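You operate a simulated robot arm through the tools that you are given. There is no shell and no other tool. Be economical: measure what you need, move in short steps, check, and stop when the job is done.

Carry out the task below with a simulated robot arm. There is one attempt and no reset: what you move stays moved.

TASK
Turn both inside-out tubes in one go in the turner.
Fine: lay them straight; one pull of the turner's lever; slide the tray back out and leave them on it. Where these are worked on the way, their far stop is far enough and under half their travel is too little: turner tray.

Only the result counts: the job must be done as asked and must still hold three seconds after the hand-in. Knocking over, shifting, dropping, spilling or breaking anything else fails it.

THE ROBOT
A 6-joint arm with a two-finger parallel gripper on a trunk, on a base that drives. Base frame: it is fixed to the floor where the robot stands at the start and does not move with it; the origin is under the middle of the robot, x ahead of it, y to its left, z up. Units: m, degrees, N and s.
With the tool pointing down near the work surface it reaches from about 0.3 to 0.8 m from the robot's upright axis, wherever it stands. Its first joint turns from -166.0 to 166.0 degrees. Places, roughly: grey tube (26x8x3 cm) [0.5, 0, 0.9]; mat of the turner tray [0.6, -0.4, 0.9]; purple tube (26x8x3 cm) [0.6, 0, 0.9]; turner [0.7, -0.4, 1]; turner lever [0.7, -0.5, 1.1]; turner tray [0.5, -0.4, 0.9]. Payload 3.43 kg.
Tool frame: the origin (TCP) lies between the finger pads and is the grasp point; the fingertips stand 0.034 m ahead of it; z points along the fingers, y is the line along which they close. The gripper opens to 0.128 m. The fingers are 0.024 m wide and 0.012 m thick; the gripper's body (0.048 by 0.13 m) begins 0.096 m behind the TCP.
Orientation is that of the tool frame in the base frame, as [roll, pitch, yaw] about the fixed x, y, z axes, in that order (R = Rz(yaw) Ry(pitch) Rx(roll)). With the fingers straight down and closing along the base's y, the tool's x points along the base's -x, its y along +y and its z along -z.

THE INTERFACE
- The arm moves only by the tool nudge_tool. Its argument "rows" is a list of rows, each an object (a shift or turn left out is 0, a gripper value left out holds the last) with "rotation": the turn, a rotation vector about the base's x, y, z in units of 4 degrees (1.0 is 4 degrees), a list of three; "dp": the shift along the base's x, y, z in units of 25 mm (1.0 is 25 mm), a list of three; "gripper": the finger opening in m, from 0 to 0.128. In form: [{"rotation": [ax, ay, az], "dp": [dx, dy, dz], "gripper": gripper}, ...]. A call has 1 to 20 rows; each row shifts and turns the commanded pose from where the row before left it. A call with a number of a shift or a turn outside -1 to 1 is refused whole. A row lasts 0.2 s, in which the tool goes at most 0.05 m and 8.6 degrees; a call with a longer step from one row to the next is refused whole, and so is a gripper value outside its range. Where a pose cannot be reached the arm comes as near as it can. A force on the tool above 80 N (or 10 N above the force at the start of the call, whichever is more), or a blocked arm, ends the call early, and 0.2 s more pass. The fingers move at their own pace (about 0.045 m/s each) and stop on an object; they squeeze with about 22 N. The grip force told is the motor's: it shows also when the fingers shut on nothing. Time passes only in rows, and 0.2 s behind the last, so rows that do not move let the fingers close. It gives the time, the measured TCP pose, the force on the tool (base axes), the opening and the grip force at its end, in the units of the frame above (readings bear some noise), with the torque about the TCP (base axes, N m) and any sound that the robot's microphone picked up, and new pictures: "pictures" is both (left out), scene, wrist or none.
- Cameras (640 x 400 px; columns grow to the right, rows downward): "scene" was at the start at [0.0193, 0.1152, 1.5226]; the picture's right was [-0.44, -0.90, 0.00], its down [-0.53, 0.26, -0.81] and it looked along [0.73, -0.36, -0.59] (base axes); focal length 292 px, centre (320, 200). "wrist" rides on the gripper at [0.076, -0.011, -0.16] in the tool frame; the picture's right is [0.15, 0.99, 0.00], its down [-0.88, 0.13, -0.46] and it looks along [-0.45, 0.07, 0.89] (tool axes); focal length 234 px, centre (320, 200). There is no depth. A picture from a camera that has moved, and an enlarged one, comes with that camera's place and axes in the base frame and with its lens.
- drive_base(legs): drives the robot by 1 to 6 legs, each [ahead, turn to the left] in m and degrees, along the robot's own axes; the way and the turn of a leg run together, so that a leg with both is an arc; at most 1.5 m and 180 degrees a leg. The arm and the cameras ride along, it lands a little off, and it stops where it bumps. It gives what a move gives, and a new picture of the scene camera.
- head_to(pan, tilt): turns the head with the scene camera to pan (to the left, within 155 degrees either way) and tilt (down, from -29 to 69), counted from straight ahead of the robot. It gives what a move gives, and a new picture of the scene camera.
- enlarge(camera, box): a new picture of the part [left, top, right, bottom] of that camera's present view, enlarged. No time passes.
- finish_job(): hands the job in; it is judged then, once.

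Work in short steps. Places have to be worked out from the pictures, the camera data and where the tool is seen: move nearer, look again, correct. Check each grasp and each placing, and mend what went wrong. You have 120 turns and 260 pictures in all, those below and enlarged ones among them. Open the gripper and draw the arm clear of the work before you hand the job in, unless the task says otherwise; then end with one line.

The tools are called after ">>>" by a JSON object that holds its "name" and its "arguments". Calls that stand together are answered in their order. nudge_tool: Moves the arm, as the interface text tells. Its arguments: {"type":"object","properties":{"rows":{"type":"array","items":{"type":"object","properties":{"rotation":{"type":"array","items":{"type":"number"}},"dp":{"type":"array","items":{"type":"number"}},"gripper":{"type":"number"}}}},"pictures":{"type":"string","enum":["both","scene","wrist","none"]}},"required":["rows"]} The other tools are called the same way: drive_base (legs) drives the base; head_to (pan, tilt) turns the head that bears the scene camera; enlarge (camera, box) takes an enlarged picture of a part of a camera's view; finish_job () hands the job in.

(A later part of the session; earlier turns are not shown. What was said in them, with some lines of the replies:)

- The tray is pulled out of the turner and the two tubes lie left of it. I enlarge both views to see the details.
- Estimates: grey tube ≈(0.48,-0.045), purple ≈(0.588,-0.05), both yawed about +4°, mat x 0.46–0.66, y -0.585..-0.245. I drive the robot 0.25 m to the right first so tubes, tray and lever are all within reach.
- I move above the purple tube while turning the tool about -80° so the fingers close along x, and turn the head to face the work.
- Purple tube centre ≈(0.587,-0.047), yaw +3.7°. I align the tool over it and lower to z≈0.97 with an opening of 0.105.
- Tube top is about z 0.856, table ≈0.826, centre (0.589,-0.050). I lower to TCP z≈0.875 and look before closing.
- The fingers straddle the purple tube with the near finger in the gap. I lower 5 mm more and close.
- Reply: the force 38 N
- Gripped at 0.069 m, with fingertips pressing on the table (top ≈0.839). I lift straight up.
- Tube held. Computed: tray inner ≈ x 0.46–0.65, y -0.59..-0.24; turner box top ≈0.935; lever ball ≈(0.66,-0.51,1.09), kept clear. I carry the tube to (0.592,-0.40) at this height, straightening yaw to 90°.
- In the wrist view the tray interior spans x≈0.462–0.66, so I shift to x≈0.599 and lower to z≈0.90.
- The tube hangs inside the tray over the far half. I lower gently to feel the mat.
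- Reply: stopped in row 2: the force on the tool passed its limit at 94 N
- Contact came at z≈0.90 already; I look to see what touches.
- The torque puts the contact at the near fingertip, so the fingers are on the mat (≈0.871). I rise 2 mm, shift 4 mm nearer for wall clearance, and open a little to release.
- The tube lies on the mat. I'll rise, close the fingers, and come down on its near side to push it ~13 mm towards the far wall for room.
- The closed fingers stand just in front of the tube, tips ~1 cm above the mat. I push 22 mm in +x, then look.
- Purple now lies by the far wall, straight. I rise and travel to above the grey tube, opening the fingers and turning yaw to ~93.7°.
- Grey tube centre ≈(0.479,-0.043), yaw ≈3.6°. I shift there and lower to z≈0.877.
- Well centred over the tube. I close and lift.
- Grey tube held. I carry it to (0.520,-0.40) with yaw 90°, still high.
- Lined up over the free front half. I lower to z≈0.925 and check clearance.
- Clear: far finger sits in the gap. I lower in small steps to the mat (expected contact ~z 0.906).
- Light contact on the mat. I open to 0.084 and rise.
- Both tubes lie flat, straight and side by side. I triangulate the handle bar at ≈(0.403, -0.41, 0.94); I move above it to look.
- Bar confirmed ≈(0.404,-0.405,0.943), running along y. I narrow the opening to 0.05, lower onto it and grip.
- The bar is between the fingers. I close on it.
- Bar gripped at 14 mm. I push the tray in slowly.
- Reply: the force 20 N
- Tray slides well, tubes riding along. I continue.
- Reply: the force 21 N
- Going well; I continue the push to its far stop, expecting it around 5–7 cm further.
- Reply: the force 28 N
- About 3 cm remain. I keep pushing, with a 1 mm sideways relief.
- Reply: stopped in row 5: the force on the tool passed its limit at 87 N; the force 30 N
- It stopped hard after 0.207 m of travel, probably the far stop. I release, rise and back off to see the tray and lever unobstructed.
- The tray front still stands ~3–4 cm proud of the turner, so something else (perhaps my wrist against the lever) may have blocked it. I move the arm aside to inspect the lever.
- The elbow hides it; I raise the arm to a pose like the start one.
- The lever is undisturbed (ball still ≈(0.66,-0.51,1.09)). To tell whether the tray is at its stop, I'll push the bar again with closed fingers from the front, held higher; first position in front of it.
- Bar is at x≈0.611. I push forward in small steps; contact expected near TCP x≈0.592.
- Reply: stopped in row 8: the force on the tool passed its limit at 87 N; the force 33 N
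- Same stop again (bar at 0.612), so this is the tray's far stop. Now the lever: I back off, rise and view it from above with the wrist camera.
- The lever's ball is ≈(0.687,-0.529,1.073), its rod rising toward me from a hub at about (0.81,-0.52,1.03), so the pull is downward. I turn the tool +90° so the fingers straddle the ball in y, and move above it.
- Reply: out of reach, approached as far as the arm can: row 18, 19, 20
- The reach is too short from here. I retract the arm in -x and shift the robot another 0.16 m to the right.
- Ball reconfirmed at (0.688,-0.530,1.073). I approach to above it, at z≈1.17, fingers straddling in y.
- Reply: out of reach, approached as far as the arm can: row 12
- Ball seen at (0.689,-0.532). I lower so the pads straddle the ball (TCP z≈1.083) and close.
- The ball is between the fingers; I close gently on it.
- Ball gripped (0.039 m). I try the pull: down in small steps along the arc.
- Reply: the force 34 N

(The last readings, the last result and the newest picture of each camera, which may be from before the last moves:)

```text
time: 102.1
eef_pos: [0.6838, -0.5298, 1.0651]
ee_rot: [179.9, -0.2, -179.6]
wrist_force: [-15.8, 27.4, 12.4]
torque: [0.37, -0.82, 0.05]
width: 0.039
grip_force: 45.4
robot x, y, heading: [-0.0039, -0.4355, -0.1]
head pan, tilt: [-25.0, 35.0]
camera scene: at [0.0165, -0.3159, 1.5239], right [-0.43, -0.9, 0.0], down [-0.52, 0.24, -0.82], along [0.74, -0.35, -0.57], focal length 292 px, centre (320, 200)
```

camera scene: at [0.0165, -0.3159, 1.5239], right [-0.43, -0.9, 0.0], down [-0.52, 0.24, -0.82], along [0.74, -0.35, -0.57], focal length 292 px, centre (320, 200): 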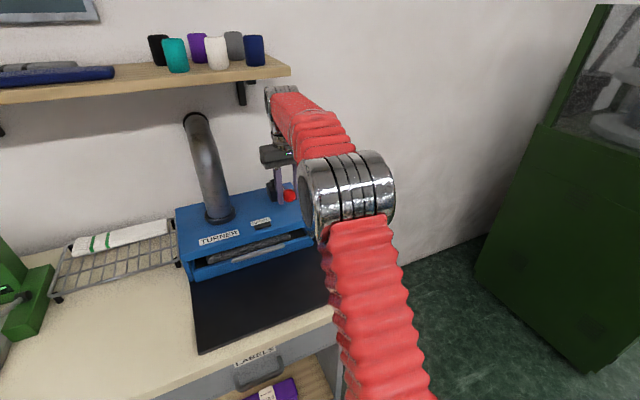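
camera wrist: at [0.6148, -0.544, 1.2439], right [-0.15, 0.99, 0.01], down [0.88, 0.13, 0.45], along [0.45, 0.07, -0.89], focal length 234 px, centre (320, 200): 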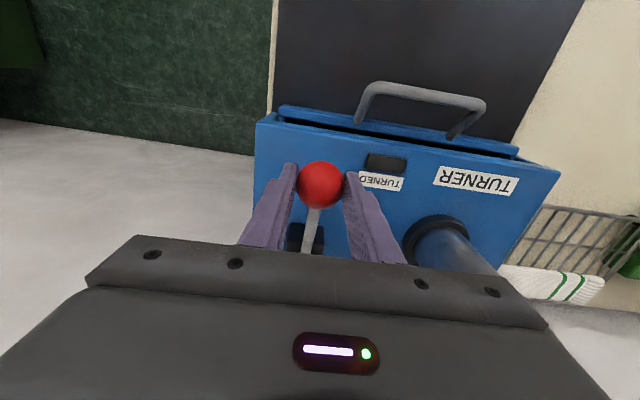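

It yields downward with light force. I relieve the side load slightly (-x, +y) and continue down.

>>> {"name": "nudge_tool", "arguments": {"rows": [{"dp": [-0.08, 0.08, -0.2]}, {"dp": [-0.04, 0, -0.2]}, {"dp": [-0.02, 0, -0.2]}, {"dp": [0, 0, -0.2]}, {"dp": [0, 0, -0.2]}, {}], "pictures": "both"}}

```text
time: 103.5
eef_pos: [0.681, -0.5314, 1.039]
ee_rot: [179.8, -0.2, -179.8]
wrist_force: [-12.1, 4.4, 9.1]
torque: [0.01, -0.77, -0.02]
width: 0.0386
grip_force: 44.9
robot x, y, heading: [-0.0056, -0.4344, -0.2]
head pan, tilt: [-25.0, 35.0]
camera scene: at [0.0169, -0.3165, 1.524], right [-0.43, -0.9, 0.0], down [-0.52, 0.24, -0.82], along [0.74, -0.35, -0.57], focal length 292 px, centre (320, 200)
camera wrist: at [0.6063, -0.5434, 1.1989], right [-0.15, 0.99, 0.0], down [0.88, 0.13, 0.45], along [0.45, 0.07, -0.89], focal length 234 px, centre (320, 200)
```

scene: 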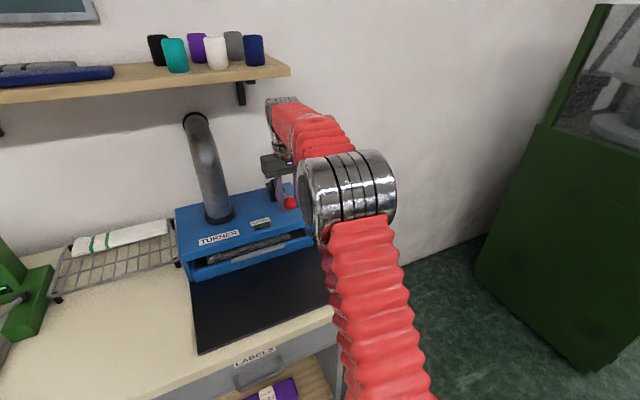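
wrist: 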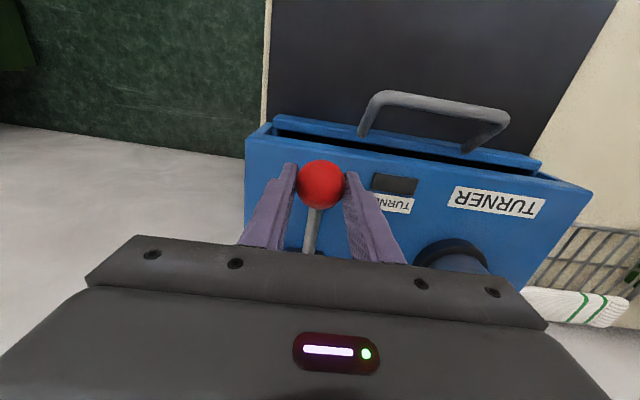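

Down 45 mm so far, still light. I continue down, watching the tips (now z≈1.005).

>>> {"name": "nudge_tool", "arguments": {"rows": [{"dp": [-0.05, 0, -0.2]}, {"dp": [0, 0, -0.2]}, {"dp": [0, 0, -0.2]}, {"dp": [0, 0, -0.2]}, {"dp": [0.03, 0, -0.2]}, {}], "pictures": "both"}}

>>> {"name": "enlarge", "arguments": {"camera": "scene", "box": [220, 130, 330, 250]}}

```text
time: 104.9
eef_pos: [0.6824, -0.5298, 1.018]
ee_rot: [179.9, 0.2, -179.7]
wrist_force: [-3.2, 0.8, 40.6]
torque: [0.02, -0.27, -0.03]
width: 0.039
grip_force: 45.0
robot x, y, heading: [-0.0027, -0.4387, -0.2]
head pan, tilt: [-25.0, 35.0]
camera scene: at [0.0163, -0.3165, 1.524], right [-0.43, -0.9, 0.0], down [-0.52, 0.24, -0.82], along [0.74, -0.35, -0.57], focal length 292 px, centre (320, 200)
camera wrist: at [0.6051, -0.5434, 1.1771], right [-0.15, 0.99, 0.0], down [0.88, 0.13, 0.46], along [0.45, 0.07, -0.89], focal length 234 px, centre (320, 200)
```

scene: 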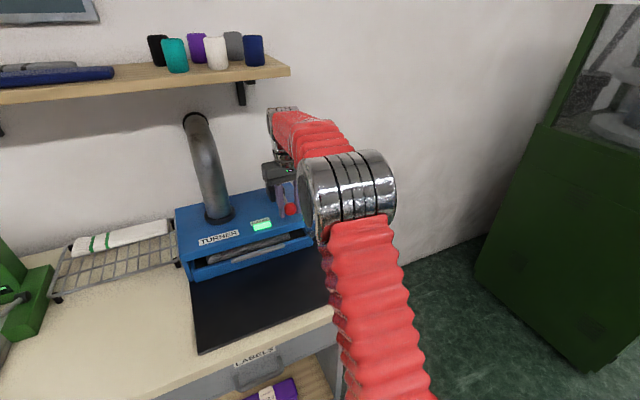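
wrist: 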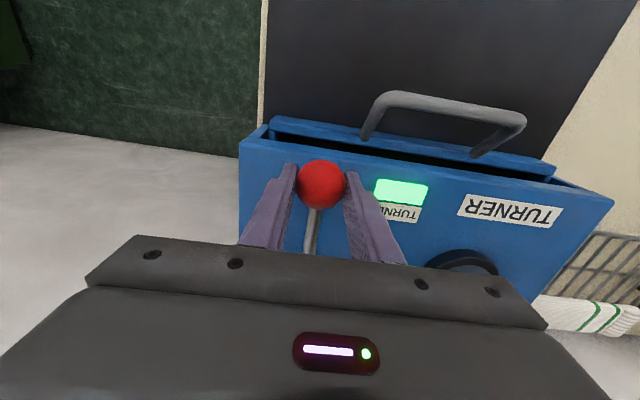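

```text
3.33 times, centred on (275, 190) of scene
camera zoom: at [0.0163, -0.3165, 1.524], right [-0.43, -0.9, 0.0], down [-0.52, 0.24, -0.82], along [0.74, -0.35, -0.57], focal length 972 px, centre (470, 233)
```

zoom: 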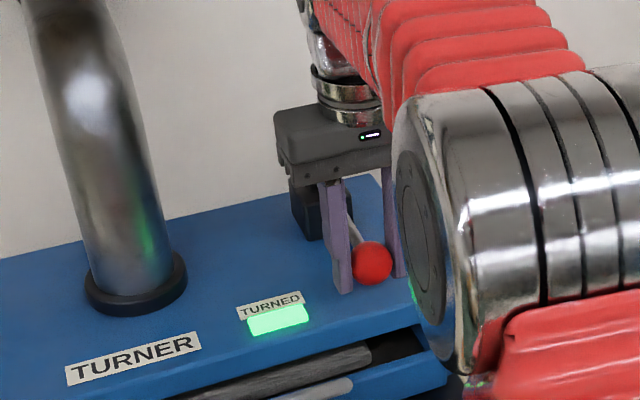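

The "TURNED" lamp is lit green and the lever has met its stop. I open the fingers and rise straight off the ball.

>>> {"name": "nudge_tool", "arguments": {"rows": [{"dp": [0, 0, 0.15], "gripper": 0.07}, {}, {}, {}, {"dp": [0, 0, 0.5]}, {"dp": [0, 0, 1]}, {"dp": [0, 0, 1]}, {"dp": [0, 0, 1]}, {"dp": [0, 0, 1]}, {"dp": [-0.5, 0, 1]}, {"dp": [-1, 0, 0.5]}, {"dp": [-1, 0, 0]}], "pictures": "both"}}

```text
time: 107.5
eef_pos: [0.6198, -0.5298, 1.1689]
ee_rot: [179.8, -0.2, -179.7]
wrist_force: [0.7, 0.5, -0.5]
torque: [0.0, 0.01, 0.01]
width: 0.0699
grip_force: 0.1
robot x, y, heading: [-0.0043, -0.4367, -0.3]
head pan, tilt: [-25.0, 35.0]
camera scene: at [0.018, -0.3166, 1.524], right [-0.43, -0.9, 0.0], down [-0.52, 0.24, -0.82], along [0.74, -0.35, -0.57], focal length 292 px, centre (320, 200)
camera wrist: at [0.5442, -0.5424, 1.3279], right [-0.15, 0.99, 0.0], down [0.88, 0.13, 0.45], along [0.45, 0.07, -0.89], focal length 234 px, centre (320, 200)
```

scene: 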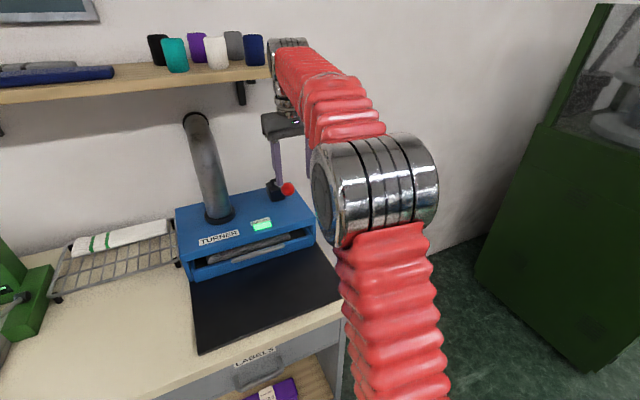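
wrist: 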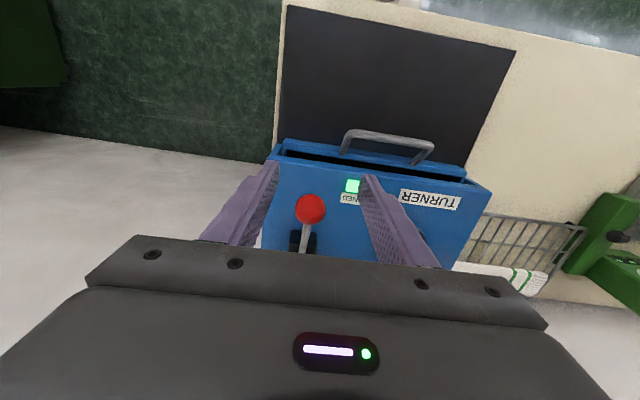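

The lever sprang back and the lamp stays green. Now I back off and turn the tool -90° to regrip the tray handle at (0.612,-0.405,0.943).

>>> {"name": "nudge_tool", "arguments": {"rows": [{"rotation": [0, 0, -1], "dp": [-1, 0, 0], "gripper": 0.045}, {"rotation": [0, 0, -1], "dp": [-1, 0, 0]}, {"rotation": [0, 0, -1], "dp": [-1, 0.4, 0]}, {"rotation": [0, 0, -1], "dp": [-1, 0.4, 0]}, {"rotation": [0, 0, -1], "dp": [0, 0.4, 0]}, {"rotation": [0, 0, -1], "dp": [0, 0.4, 0]}, {"rotation": [0, 0, -1], "dp": [0, 0.4, 0]}, {"rotation": [0, 0, -1], "dp": [0, 0.4, 0]}, {"rotation": [0, 0, -1], "dp": [0, 0.4, 0]}, {"rotation": [0, 0, -1], "dp": [0, 0.4, 0]}, {"rotation": [0, 0, -1], "dp": [0, 0.4, 0]}, {"rotation": [0, 0, -1], "dp": [0, 0.4, 0]}, {"rotation": [0, 0, -1], "dp": [0, 0.4, 0]}, {"rotation": [0, 0, -1], "dp": [0, 0.4, 0]}, {"rotation": [0, 0, -1]}, {"rotation": [0, 0, -1]}, {"rotation": [0, 0, -1]}, {"rotation": [0, 0, -1]}, {"rotation": [0, 0, -1]}, {"rotation": [0, 0, -1]}], "pictures": "none"}}

>>> {"name": "nudge_tool", "arguments": {"rows": [{"rotation": [0, 0, -1], "dp": [0.5, 0, -0.5]}, {"rotation": [0, 0, -1], "dp": [1, 0, -0.5]}, {"rotation": [0, 0, -0.5], "dp": [1, 0, -0.5]}, {"dp": [1, 0, -0.5]}, {"dp": [0, 0, -1]}], "pictures": "both"}}

```text
time: 111.7
eef_pos: [0.5204, -0.4105, 1.1692]
ee_rot: [179.7, -0.2, 100.2]
wrist_force: [-0.2, 0.0, 0.0]
torque: [0.0, 0.03, 0.0]
width: 0.045
grip_force: 0.1
robot x, y, heading: [-0.0023, -0.4356, -0.4]
head pan, tilt: [-25.0, 35.0]
```

```text
time: 112.9
eef_pos: [0.6076, -0.4081, 1.0936]
ee_rot: [179.7, -0.2, 90.4]
wrist_force: [0.3, -0.5, -0.1]
torque: [0.02, -0.01, 0.02]
width: 0.0451
grip_force: 0.0
robot x, y, heading: [-0.0034, -0.4337, -0.2]
head pan, tilt: [-25.0, 35.0]
camera scene: at [0.0177, -0.3166, 1.524], right [-0.43, -0.9, 0.0], down [-0.52, 0.24, -0.82], along [0.74, -0.35, -0.57], focal length 292 px, centre (320, 200)
camera wrist: at [0.5954, -0.3354, 1.2535], right [0.99, 0.15, 0.0], down [0.13, -0.88, 0.45], along [0.07, -0.45, -0.89], focal length 234 px, centre (320, 200)
```

scene: 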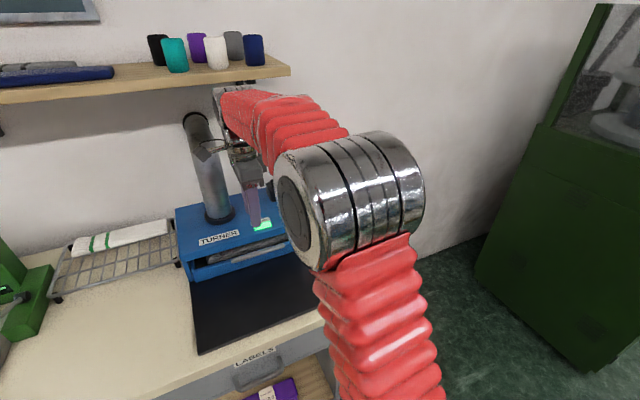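
wrist: 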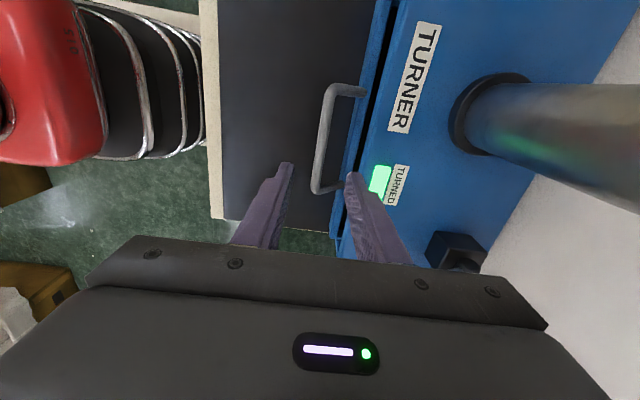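

Bar seen at x≈0.611. I shift 3 mm and lower to z≈0.945 around it.

>>> {"name": "nudge_tool", "arguments": {"rows": [{"dp": [0.14, 0.1, -0.9]}, {"dp": [0, 0, -1]}, {"dp": [0, 0, -1]}, {"dp": [0, 0, -1]}, {"dp": [0, 0, -1]}, {"dp": [0, 0, -1]}], "pictures": "wrist"}}

```text
time: 114.3
eef_pos: [0.6105, -0.4074, 0.9451]
ee_rot: [179.7, -0.2, 90.3]
wrist_force: [-0.3, -0.5, -0.5]
torque: [0.02, -0.01, 0.01]
width: 0.045
grip_force: 0.1
robot x, y, heading: [-0.0025, -0.4365, -0.2]
head pan, tilt: [-25.0, 35.0]
camera wrist: at [0.5985, -0.3335, 1.1052], right [0.99, 0.15, 0.0], down [0.13, -0.88, 0.45], along [0.07, -0.45, -0.89], focal length 234 px, centre (320, 200)
```

wrist: 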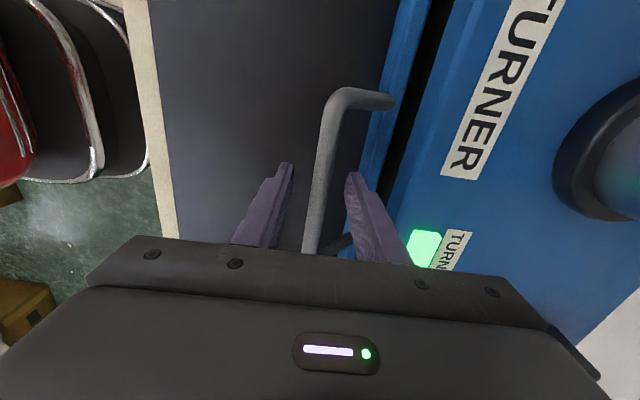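

The bar is between the fingers; I close and pull the tray out 10 cm slowly.

>>> {"name": "nudge_tool", "arguments": {"rows": [{"gripper": 0}, {}, {}, {"dp": [-0.2, 0, 0]}, {"dp": [-0.4, 0, 0]}, {"dp": [-0.4, 0, 0]}, {"dp": [-0.4, 0, 0]}, {"dp": [-0.4, 0, 0]}, {"dp": [-0.4, 0, 0]}, {"dp": [-0.4, 0, 0]}, {"dp": [-0.4, 0, 0]}, {"dp": [-0.4, 0, 0]}, {"dp": [-0.4, 0, 0]}], "pictures": "both"}}

```text
time: 117.1
eef_pos: [0.5151, -0.4068, 0.9454]
ee_rot: [179.9, -0.3, 90.4]
wrist_force: [-0.1, 1.2, 0.7]
torque: [-0.39, -0.01, -0.42]
width: 0.0137
grip_force: 44.9
robot x, y, heading: [-0.0032, -0.4369, -0.2]
head pan, tilt: [-25.0, 35.0]
camera scene: at [0.0177, -0.3166, 1.524], right [-0.43, -0.9, 0.0], down [-0.52, 0.24, -0.82], along [0.74, -0.35, -0.57], focal length 292 px, centre (320, 200)
camera wrist: at [0.5028, -0.3329, 1.1052], right [0.99, 0.15, 0.0], down [0.13, -0.88, 0.45], along [0.07, -0.45, -0.89], focal length 234 px, centre (320, 200)
```

scene: 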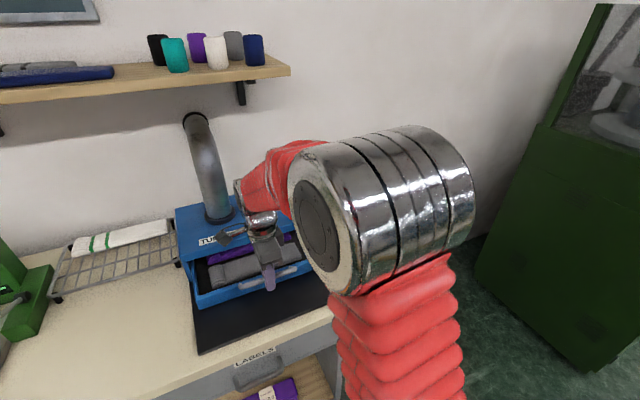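
wrist: 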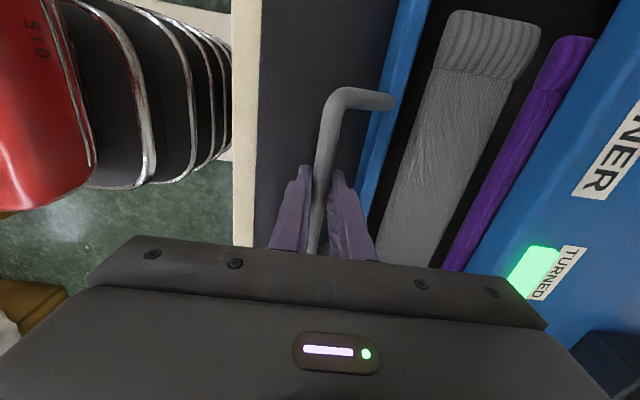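

The tubes are visibly turned (plain sides out). I pull the tray the remaining ~11 cm to its outer stop.

>>> {"name": "nudge_tool", "arguments": {"rows": [{"dp": [-0.4, 0, 0]}, {"dp": [-0.4, 0, 0]}, {"dp": [-0.4, 0, 0]}, {"dp": [-0.4, 0, 0]}, {"dp": [-0.4, 0, 0]}, {"dp": [-0.4, 0, 0]}, {"dp": [-0.4, 0, 0]}, {"dp": [-0.4, 0, 0]}, {"dp": [-0.4, 0, 0]}, {"dp": [-0.4, 0, 0]}, {"dp": [-0.3, 0, 0]}, {"dp": [-0.2, 0, 0]}], "pictures": "both"}}

```text
time: 119.7
eef_pos: [0.4026, -0.4063, 0.9458]
ee_rot: [179.9, -0.3, 90.3]
wrist_force: [0.0, 27.1, -17.6]
torque: [0.29, -0.02, -0.38]
width: 0.0136
grip_force: 45.1
robot x, y, heading: [-0.0017, -0.4367, -0.2]
head pan, tilt: [-25.0, 35.0]
camera scene: at [0.0179, -0.3159, 1.5239], right [-0.43, -0.9, 0.0], down [-0.52, 0.24, -0.82], along [0.74, -0.35, -0.57], focal length 292 px, centre (320, 200)
camera wrist: at [0.3907, -0.3322, 1.1053], right [0.99, 0.15, 0.0], down [0.13, -0.88, 0.45], along [0.07, -0.45, -0.89], focal length 234 px, centre (320, 200)
```

scene: 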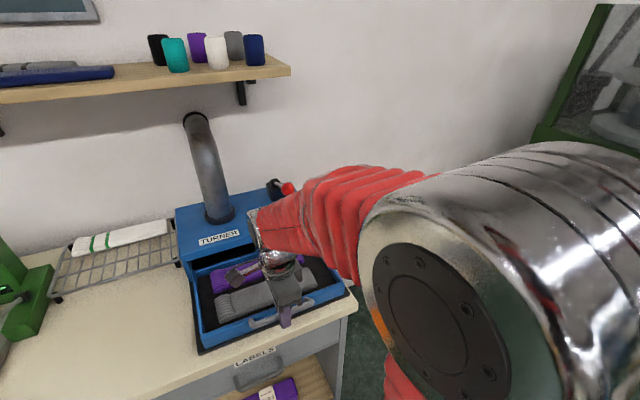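
wrist: 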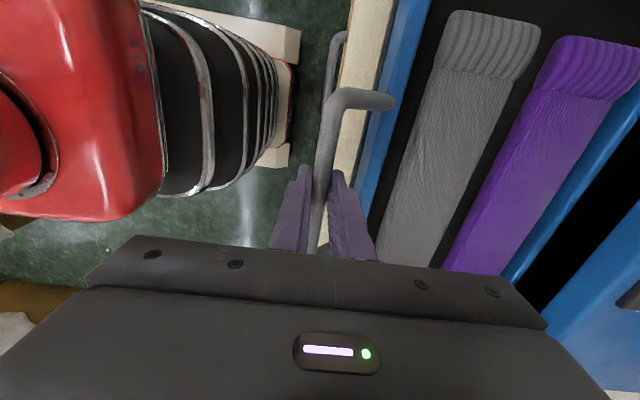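

The tray is back at its original place (bar x 0.403). I open, lift off straight and draw the arm clear.

>>> {"name": "nudge_tool", "arguments": {"rows": [{"gripper": 0.045}, {}, {}, {"dp": [0, 0, 0.5]}, {"dp": [0, 0, 1]}, {"dp": [0, 0, 1]}, {"dp": [0, 0, 1]}, {"dp": [0, 0, 1]}, {"dp": [0, 0, 1]}, {"dp": [0, -0.5, 1]}, {"dp": [0, -1, 1]}, {"dp": [0, -1, 1]}, {"dp": [0, -1, 1]}, {"dp": [0, -1, 1]}, {"dp": [0, -1, 1]}, {"dp": [0, -1, 1]}], "pictures": "both"}}

>>> {"name": "enlarge", "arguments": {"camera": "scene", "box": [160, 160, 380, 360]}}

```text
time: 123.1
eef_pos: [0.4023, -0.5704, 1.2588]
ee_rot: [179.8, -0.3, 90.3]
wrist_force: [-0.5, -0.4, 0.2]
torque: [0.03, -0.03, 0.02]
width: 0.0452
grip_force: 0.1
robot x, y, heading: [-0.0058, -0.4363, -0.4]
head pan, tilt: [-25.0, 35.0]
camera scene: at [0.0174, -0.3167, 1.524], right [-0.43, -0.9, 0.0], down [-0.52, 0.24, -0.82], along [0.74, -0.35, -0.57], focal length 292 px, centre (320, 200)
camera wrist: at [0.3911, -0.4962, 1.4187], right [0.99, 0.15, 0.0], down [0.13, -0.88, 0.45], along [0.07, -0.45, -0.89], focal length 234 px, centre (320, 200)
```

scene: 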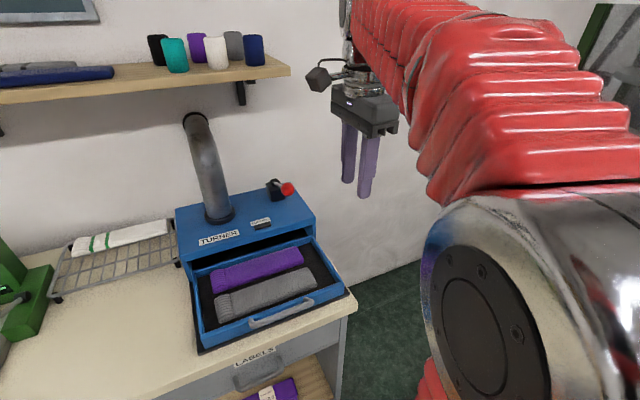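
wrist: 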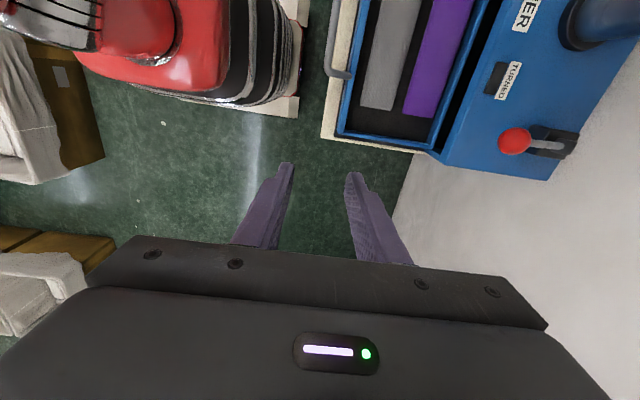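

```text
2.00 times, centred on (270, 260) of scene
camera zoom: at [0.0174, -0.3167, 1.524], right [-0.43, -0.9, 0.0], down [-0.52, 0.24, -0.82], along [0.74, -0.35, -0.57], focal length 584 px, centre (420, 80)
```

zoom: 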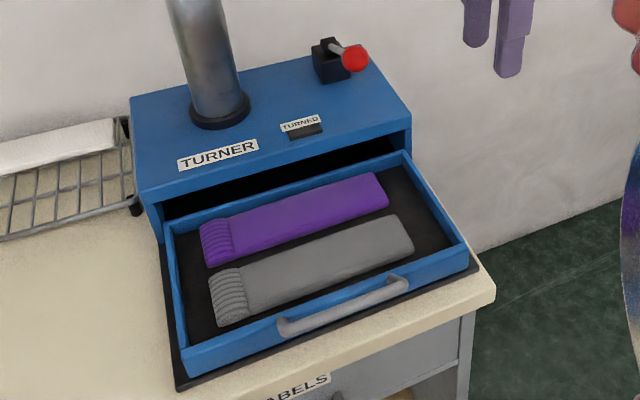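

Both tubes are turned and lie straight on the pulled-out tray. The lever is back up, and the gripper is open and clear, so I hand in.

>>> {"name": "nudge_tool", "arguments": {"rows": [{"gripper": 0.1}, {}, {}], "pictures": "none"}}

>>> {"name": "finish_job", "arguments": {}}

```text
time: 123.9
eef_pos: [0.4034, -0.5708, 1.2585]
ee_rot: [179.7, -0.3, 90.3]
wrist_force: [0.0, -0.1, 0.2]
torque: [0.04, -0.01, 0.0]
width: 0.0999
grip_force: 0.1
robot x, y, heading: [-0.0058, -0.4378, -0.4]
head pan, tilt: [-25.0, 35.0]
```

```text
The job is handed in.
```

Both tubes were turned together with one pull of the lever; they lie straight on the tray, which is slid back out, and the job is handed in.
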